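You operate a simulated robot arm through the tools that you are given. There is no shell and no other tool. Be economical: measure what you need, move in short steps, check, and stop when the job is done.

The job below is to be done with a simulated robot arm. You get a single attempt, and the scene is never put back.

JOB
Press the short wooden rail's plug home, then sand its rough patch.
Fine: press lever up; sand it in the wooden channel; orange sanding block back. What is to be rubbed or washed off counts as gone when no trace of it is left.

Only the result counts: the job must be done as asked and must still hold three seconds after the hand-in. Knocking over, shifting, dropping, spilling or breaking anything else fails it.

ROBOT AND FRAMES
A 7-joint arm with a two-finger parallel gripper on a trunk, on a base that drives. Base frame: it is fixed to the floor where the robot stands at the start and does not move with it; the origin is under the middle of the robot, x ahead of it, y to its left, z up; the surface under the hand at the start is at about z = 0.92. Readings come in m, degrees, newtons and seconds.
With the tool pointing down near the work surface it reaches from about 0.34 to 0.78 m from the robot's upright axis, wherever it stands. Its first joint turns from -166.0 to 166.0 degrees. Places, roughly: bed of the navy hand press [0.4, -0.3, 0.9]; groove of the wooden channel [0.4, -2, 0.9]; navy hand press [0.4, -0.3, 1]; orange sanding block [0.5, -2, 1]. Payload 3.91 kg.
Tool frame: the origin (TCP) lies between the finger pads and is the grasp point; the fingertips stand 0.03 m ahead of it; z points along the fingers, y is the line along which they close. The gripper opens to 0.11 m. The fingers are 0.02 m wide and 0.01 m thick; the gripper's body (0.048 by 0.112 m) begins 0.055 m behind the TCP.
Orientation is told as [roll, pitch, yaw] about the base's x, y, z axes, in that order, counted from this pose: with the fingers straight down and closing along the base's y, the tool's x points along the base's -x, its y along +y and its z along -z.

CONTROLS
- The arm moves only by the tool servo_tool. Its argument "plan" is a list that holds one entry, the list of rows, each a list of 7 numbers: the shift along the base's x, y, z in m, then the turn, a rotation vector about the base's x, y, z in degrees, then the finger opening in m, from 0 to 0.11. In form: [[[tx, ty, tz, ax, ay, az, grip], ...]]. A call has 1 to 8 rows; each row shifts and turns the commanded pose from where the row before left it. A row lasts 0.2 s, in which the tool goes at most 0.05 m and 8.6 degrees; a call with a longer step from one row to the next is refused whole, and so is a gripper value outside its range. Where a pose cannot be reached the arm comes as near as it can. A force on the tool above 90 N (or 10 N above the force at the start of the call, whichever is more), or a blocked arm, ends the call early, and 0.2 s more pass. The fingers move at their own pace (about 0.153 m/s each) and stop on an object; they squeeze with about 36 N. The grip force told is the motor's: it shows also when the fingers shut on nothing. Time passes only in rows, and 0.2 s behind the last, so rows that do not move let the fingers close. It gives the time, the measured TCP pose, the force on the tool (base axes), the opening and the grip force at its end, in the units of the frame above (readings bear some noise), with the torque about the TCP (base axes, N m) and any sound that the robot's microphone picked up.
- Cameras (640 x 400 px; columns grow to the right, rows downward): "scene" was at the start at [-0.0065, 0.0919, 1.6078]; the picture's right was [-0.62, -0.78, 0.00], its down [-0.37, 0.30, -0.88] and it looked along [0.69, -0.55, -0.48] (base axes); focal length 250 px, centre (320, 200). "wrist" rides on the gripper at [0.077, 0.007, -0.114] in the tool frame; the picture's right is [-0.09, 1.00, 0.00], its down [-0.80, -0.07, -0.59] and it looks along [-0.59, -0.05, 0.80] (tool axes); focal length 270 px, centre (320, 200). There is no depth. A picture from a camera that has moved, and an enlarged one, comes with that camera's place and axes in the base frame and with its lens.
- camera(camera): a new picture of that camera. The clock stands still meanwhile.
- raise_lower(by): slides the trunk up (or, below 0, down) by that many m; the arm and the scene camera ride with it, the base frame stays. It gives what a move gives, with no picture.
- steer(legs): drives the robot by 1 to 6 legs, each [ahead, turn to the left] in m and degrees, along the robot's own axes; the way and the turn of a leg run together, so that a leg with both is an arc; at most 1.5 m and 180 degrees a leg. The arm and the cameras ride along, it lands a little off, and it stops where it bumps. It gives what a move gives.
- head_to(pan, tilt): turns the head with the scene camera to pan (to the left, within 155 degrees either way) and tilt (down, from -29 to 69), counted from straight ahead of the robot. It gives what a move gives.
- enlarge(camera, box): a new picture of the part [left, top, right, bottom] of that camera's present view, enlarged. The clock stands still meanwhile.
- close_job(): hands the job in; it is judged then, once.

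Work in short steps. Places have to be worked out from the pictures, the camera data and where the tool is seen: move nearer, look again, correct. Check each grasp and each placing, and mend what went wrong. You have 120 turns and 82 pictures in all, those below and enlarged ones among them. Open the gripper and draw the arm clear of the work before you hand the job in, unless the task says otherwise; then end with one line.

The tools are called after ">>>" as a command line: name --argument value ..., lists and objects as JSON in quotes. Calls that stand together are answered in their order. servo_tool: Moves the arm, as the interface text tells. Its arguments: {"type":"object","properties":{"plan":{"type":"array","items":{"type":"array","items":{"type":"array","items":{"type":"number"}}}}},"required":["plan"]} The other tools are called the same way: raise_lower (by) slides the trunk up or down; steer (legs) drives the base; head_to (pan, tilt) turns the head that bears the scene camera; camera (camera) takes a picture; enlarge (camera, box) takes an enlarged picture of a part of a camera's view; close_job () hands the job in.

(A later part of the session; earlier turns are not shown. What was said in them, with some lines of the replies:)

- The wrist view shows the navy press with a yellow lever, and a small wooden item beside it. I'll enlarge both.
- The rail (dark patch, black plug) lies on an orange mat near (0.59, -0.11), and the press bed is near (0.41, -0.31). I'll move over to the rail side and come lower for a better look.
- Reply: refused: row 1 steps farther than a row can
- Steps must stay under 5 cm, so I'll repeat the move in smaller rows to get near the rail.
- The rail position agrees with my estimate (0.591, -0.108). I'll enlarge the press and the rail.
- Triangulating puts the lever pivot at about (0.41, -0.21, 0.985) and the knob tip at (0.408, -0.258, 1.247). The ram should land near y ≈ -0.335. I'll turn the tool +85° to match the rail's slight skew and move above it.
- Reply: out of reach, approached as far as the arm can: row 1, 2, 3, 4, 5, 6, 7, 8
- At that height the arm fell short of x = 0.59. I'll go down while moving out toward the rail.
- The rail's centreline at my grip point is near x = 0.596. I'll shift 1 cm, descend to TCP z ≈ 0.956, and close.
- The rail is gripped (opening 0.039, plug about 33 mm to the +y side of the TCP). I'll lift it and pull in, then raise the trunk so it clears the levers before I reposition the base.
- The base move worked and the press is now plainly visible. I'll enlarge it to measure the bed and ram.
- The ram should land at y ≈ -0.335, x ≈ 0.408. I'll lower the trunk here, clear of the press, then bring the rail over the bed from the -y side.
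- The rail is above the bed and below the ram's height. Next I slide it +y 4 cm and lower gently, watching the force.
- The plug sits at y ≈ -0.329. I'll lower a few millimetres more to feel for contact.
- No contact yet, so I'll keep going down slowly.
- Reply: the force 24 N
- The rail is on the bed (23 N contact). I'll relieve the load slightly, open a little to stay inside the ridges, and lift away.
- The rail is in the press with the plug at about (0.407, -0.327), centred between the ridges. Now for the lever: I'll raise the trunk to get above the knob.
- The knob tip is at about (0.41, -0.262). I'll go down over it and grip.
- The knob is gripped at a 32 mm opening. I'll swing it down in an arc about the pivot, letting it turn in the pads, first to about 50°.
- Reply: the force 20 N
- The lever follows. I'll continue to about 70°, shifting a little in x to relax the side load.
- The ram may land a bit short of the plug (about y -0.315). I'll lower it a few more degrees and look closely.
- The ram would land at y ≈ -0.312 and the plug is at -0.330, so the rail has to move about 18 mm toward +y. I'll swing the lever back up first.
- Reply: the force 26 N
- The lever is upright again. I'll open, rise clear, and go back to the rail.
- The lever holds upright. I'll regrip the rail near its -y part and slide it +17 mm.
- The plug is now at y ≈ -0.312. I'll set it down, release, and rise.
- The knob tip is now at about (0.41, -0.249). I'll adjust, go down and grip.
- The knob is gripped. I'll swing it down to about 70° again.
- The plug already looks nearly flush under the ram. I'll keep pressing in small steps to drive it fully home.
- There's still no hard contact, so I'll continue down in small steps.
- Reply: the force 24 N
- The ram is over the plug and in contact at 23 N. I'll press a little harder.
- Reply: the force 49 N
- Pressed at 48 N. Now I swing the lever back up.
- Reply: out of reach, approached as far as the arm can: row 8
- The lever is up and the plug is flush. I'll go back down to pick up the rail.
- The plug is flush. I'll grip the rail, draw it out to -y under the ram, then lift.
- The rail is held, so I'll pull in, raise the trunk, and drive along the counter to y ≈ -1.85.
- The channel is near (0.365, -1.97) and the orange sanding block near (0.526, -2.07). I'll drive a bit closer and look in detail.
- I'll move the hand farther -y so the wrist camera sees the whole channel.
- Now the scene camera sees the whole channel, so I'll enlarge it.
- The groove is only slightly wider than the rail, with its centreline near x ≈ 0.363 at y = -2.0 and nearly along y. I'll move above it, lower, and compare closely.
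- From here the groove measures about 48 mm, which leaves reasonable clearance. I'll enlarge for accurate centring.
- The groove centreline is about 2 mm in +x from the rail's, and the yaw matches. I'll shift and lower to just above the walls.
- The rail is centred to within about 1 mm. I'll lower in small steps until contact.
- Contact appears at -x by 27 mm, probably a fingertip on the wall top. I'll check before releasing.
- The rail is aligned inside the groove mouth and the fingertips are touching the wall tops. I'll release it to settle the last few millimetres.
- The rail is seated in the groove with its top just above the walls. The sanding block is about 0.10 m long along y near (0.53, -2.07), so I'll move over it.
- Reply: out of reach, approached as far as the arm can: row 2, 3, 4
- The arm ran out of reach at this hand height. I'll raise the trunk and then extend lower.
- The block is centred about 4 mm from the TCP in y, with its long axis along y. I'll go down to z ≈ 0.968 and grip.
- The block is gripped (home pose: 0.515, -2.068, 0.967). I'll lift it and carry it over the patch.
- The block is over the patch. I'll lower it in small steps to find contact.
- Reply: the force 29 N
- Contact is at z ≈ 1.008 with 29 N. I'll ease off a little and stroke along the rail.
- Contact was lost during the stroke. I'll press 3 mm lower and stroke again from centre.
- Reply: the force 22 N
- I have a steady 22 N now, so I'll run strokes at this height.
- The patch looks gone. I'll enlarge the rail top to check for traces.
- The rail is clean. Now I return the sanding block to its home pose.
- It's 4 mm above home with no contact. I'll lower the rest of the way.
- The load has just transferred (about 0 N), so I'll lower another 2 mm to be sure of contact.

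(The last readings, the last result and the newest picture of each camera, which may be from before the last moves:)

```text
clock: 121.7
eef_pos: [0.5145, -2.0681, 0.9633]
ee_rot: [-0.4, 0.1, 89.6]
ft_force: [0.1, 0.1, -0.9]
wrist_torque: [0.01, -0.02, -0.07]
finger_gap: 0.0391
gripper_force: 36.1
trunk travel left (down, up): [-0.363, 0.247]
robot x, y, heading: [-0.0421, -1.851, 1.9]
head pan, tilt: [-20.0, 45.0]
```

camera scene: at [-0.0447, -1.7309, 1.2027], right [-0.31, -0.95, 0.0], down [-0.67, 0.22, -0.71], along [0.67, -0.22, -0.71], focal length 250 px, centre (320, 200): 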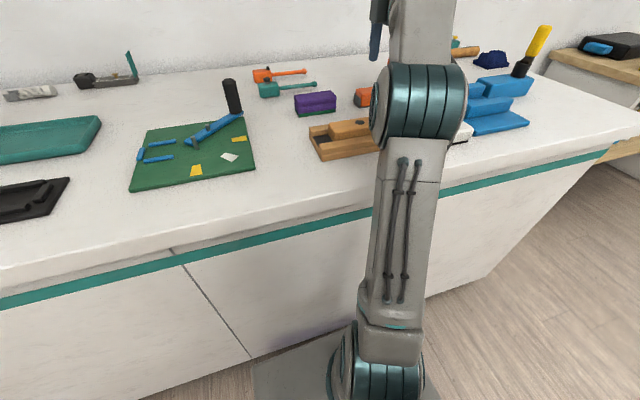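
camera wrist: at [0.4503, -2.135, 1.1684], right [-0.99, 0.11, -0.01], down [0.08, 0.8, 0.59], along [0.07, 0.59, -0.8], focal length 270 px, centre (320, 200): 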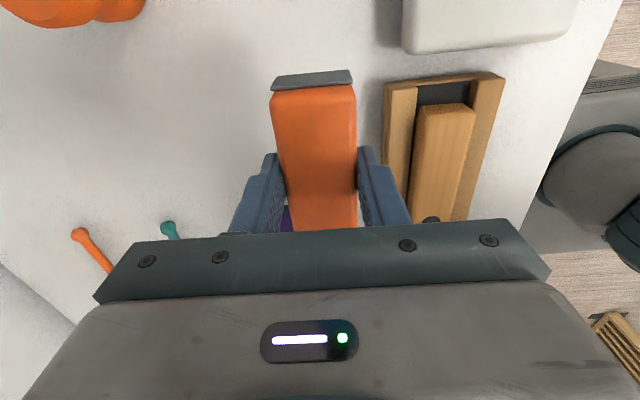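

There's still no clear contact, so I'll take two more millimetre steps and look.

>>> servo_tool --plan '[[[0, 0, -0.0015, 0, 0, 0, 0.03], [0, 0, -0.001, 0, 0, 0, 0.03], [0, 0, 0, 0, 0, 0, 0.03]]]'

>>> enlarge --camera "scene" --box '[330, 110, 420, 190]'

```text
clock: 122.5
eef_pos: [0.5144, -2.0686, 0.9621]
ee_rot: [-0.6, 0.1, 89.7]
ft_force: [2.0, 0.1, 12.4]
wrist_torque: [0.18, 0.21, 0.01]
finger_gap: 0.0392
gripper_force: 35.5
trunk travel left (down, up): [-0.363, 0.247]
robot x, y, heading: [-0.0395, -1.8507, 1.8]
head pan, tilt: [-20.0, 45.0]
```

```text
5.00 times, centred on (375, 150) of scene
camera zoom: at [-0.0458, -1.7303, 1.3828], right [-0.31, -0.95, 0.0], down [-0.67, 0.22, -0.71], along [0.67, -0.22, -0.71], focal length 1248 px, centre (45, 450)
```

zoom: 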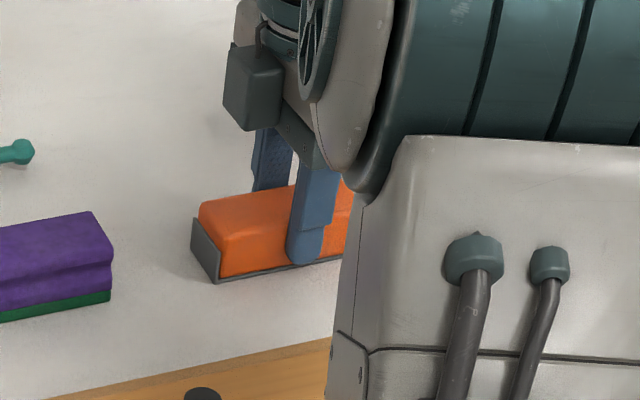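

It's down (12 N contact). I'll release and lift straight up.

>>> servo_tool --plan '[[[0, 0, 0.001, 0, 0, 0, 0.045], [0, 0, 0, 0, 0, 0, 0.06], [0, 0, 0, 0, 0, 0, 0.08], [0, 0, 0.03, 0, 0, 0, 0.09], [0, 0, 0.04, 0, 0, 0, 0.1], [-0.01, 0, 0.02, 0, 0, 0, 0.1]]]'

>>> camera --camera "wrist"

```text
clock: 123.8
eef_pos: [0.5062, -2.0686, 1.0502]
ee_rot: [-0.5, 0.1, 89.5]
ft_force: [-0.5, -0.2, 0.6]
wrist_torque: [-0.01, 0.01, 0.07]
finger_gap: 0.1001
gripper_force: 0.0
trunk travel left (down, up): [-0.363, 0.247]
robot x, y, heading: [-0.0388, -1.8506, 1.4]
head pan, tilt: [-20.0, 45.0]
```

```text
15 pictures are left
camera wrist: at [0.4975, -2.1453, 1.165], right [-1.0, 0.09, -0.01], down [0.07, 0.8, 0.59], along [0.06, 0.59, -0.8], focal length 270 px, centre (320, 200)
```

wrist: 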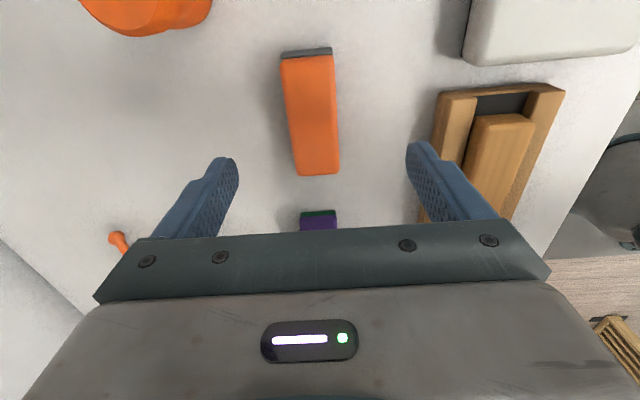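

The block is back and upright, and the rail is clean in the channel. I'll retract and check that the press lever is still up.

>>> servo_tool --plan '[[[-0.02, 0, 0.04, 0, 0, 0, 0.1], [-0.04, 0.01, 0.02, 0, 0, 0, 0.1], [-0.04, 0.01, 0.02, 0, 0, 0, 0.1], [-0.04, 0.02, 0.0, 0, 0, 0, 0.1]]]'

>>> raise_lower --by 0.15

>>> head_to --pan 70 --tilt 15

>>> camera --camera "scene"

>>> camera --camera "wrist"

```text
clock: 124.8
eef_pos: [0.3622, -2.029, 1.1304]
ee_rot: [-0.5, 0.1, 89.6]
ft_force: [-0.1, 0.1, 0.9]
wrist_torque: [0.03, 0.0, 0.0]
finger_gap: 0.1
gripper_force: 0.1
trunk travel left (down, up): [-0.363, 0.247]
robot x, y, heading: [-0.0384, -1.8514, 1.7]
head pan, tilt: [-20.0, 45.0]
```

```text
clock: 126.6
eef_pos: [0.362, -2.029, 1.2805]
ee_rot: [-0.5, 0.0, 89.8]
ft_force: [0.2, -0.3, -0.8]
wrist_torque: [0.02, 0.0, 0.02]
finger_gap: 0.0999
gripper_force: 0.0
trunk travel left (down, up): [-0.513, 0.097]
robot x, y, heading: [-0.0416, -1.8508, 1.7]
head pan, tilt: [-20.0, 45.0]
```

```text
clock: 128.2
eef_pos: [0.3632, -2.0294, 1.2811]
ee_rot: [-0.5, 0.1, 89.7]
ft_force: [-0.5, -1.1, -1.1]
wrist_torque: [0.02, 0.02, 0.0]
finger_gap: 0.0999
gripper_force: 0.0
trunk travel left (down, up): [-0.513, 0.097]
robot x, y, heading: [-0.0424, -1.8516, 1.5]
head pan, tilt: [70.0, 15.0]
```

```text
14 pictures are left
camera scene: at [-0.0929, -1.6165, 1.5795], right [0.95, -0.31, 0.0], down [-0.08, -0.25, -0.97], along [0.3, 0.92, -0.26], focal length 250 px, centre (320, 200)
```

scene: 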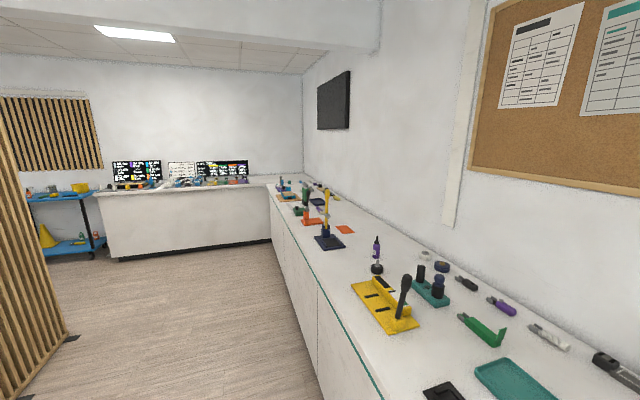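

```text
13 pictures are left
camera wrist: at [0.3546, -2.1059, 1.3964], right [-1.0, 0.09, -0.01], down [0.07, 0.8, 0.59], along [0.06, 0.59, -0.8], focal length 270 px, centre (320, 200)
```

wrist: 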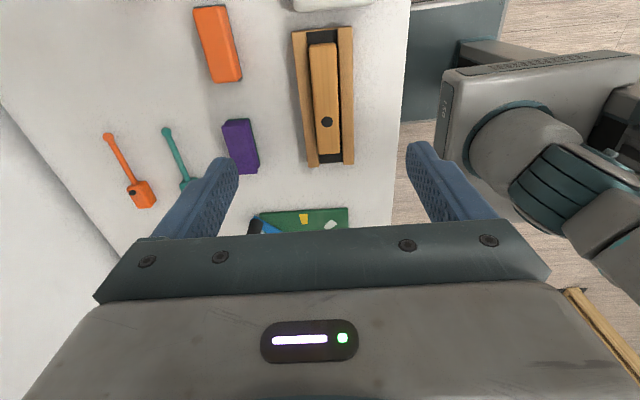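

The lever is upright, the plug is flush, the patch is gone, and the rail sits in the channel. The sanding block is back in its place and the arm is clear, so I'm handing in.

>>> close_job

```text
The job is handed in.
```

The job is handed in: the plug is pressed flush and the rough patch is sanded away with the rail in the wooden channel, where I left it. The press lever is up and the orange sanding block is back in its place.
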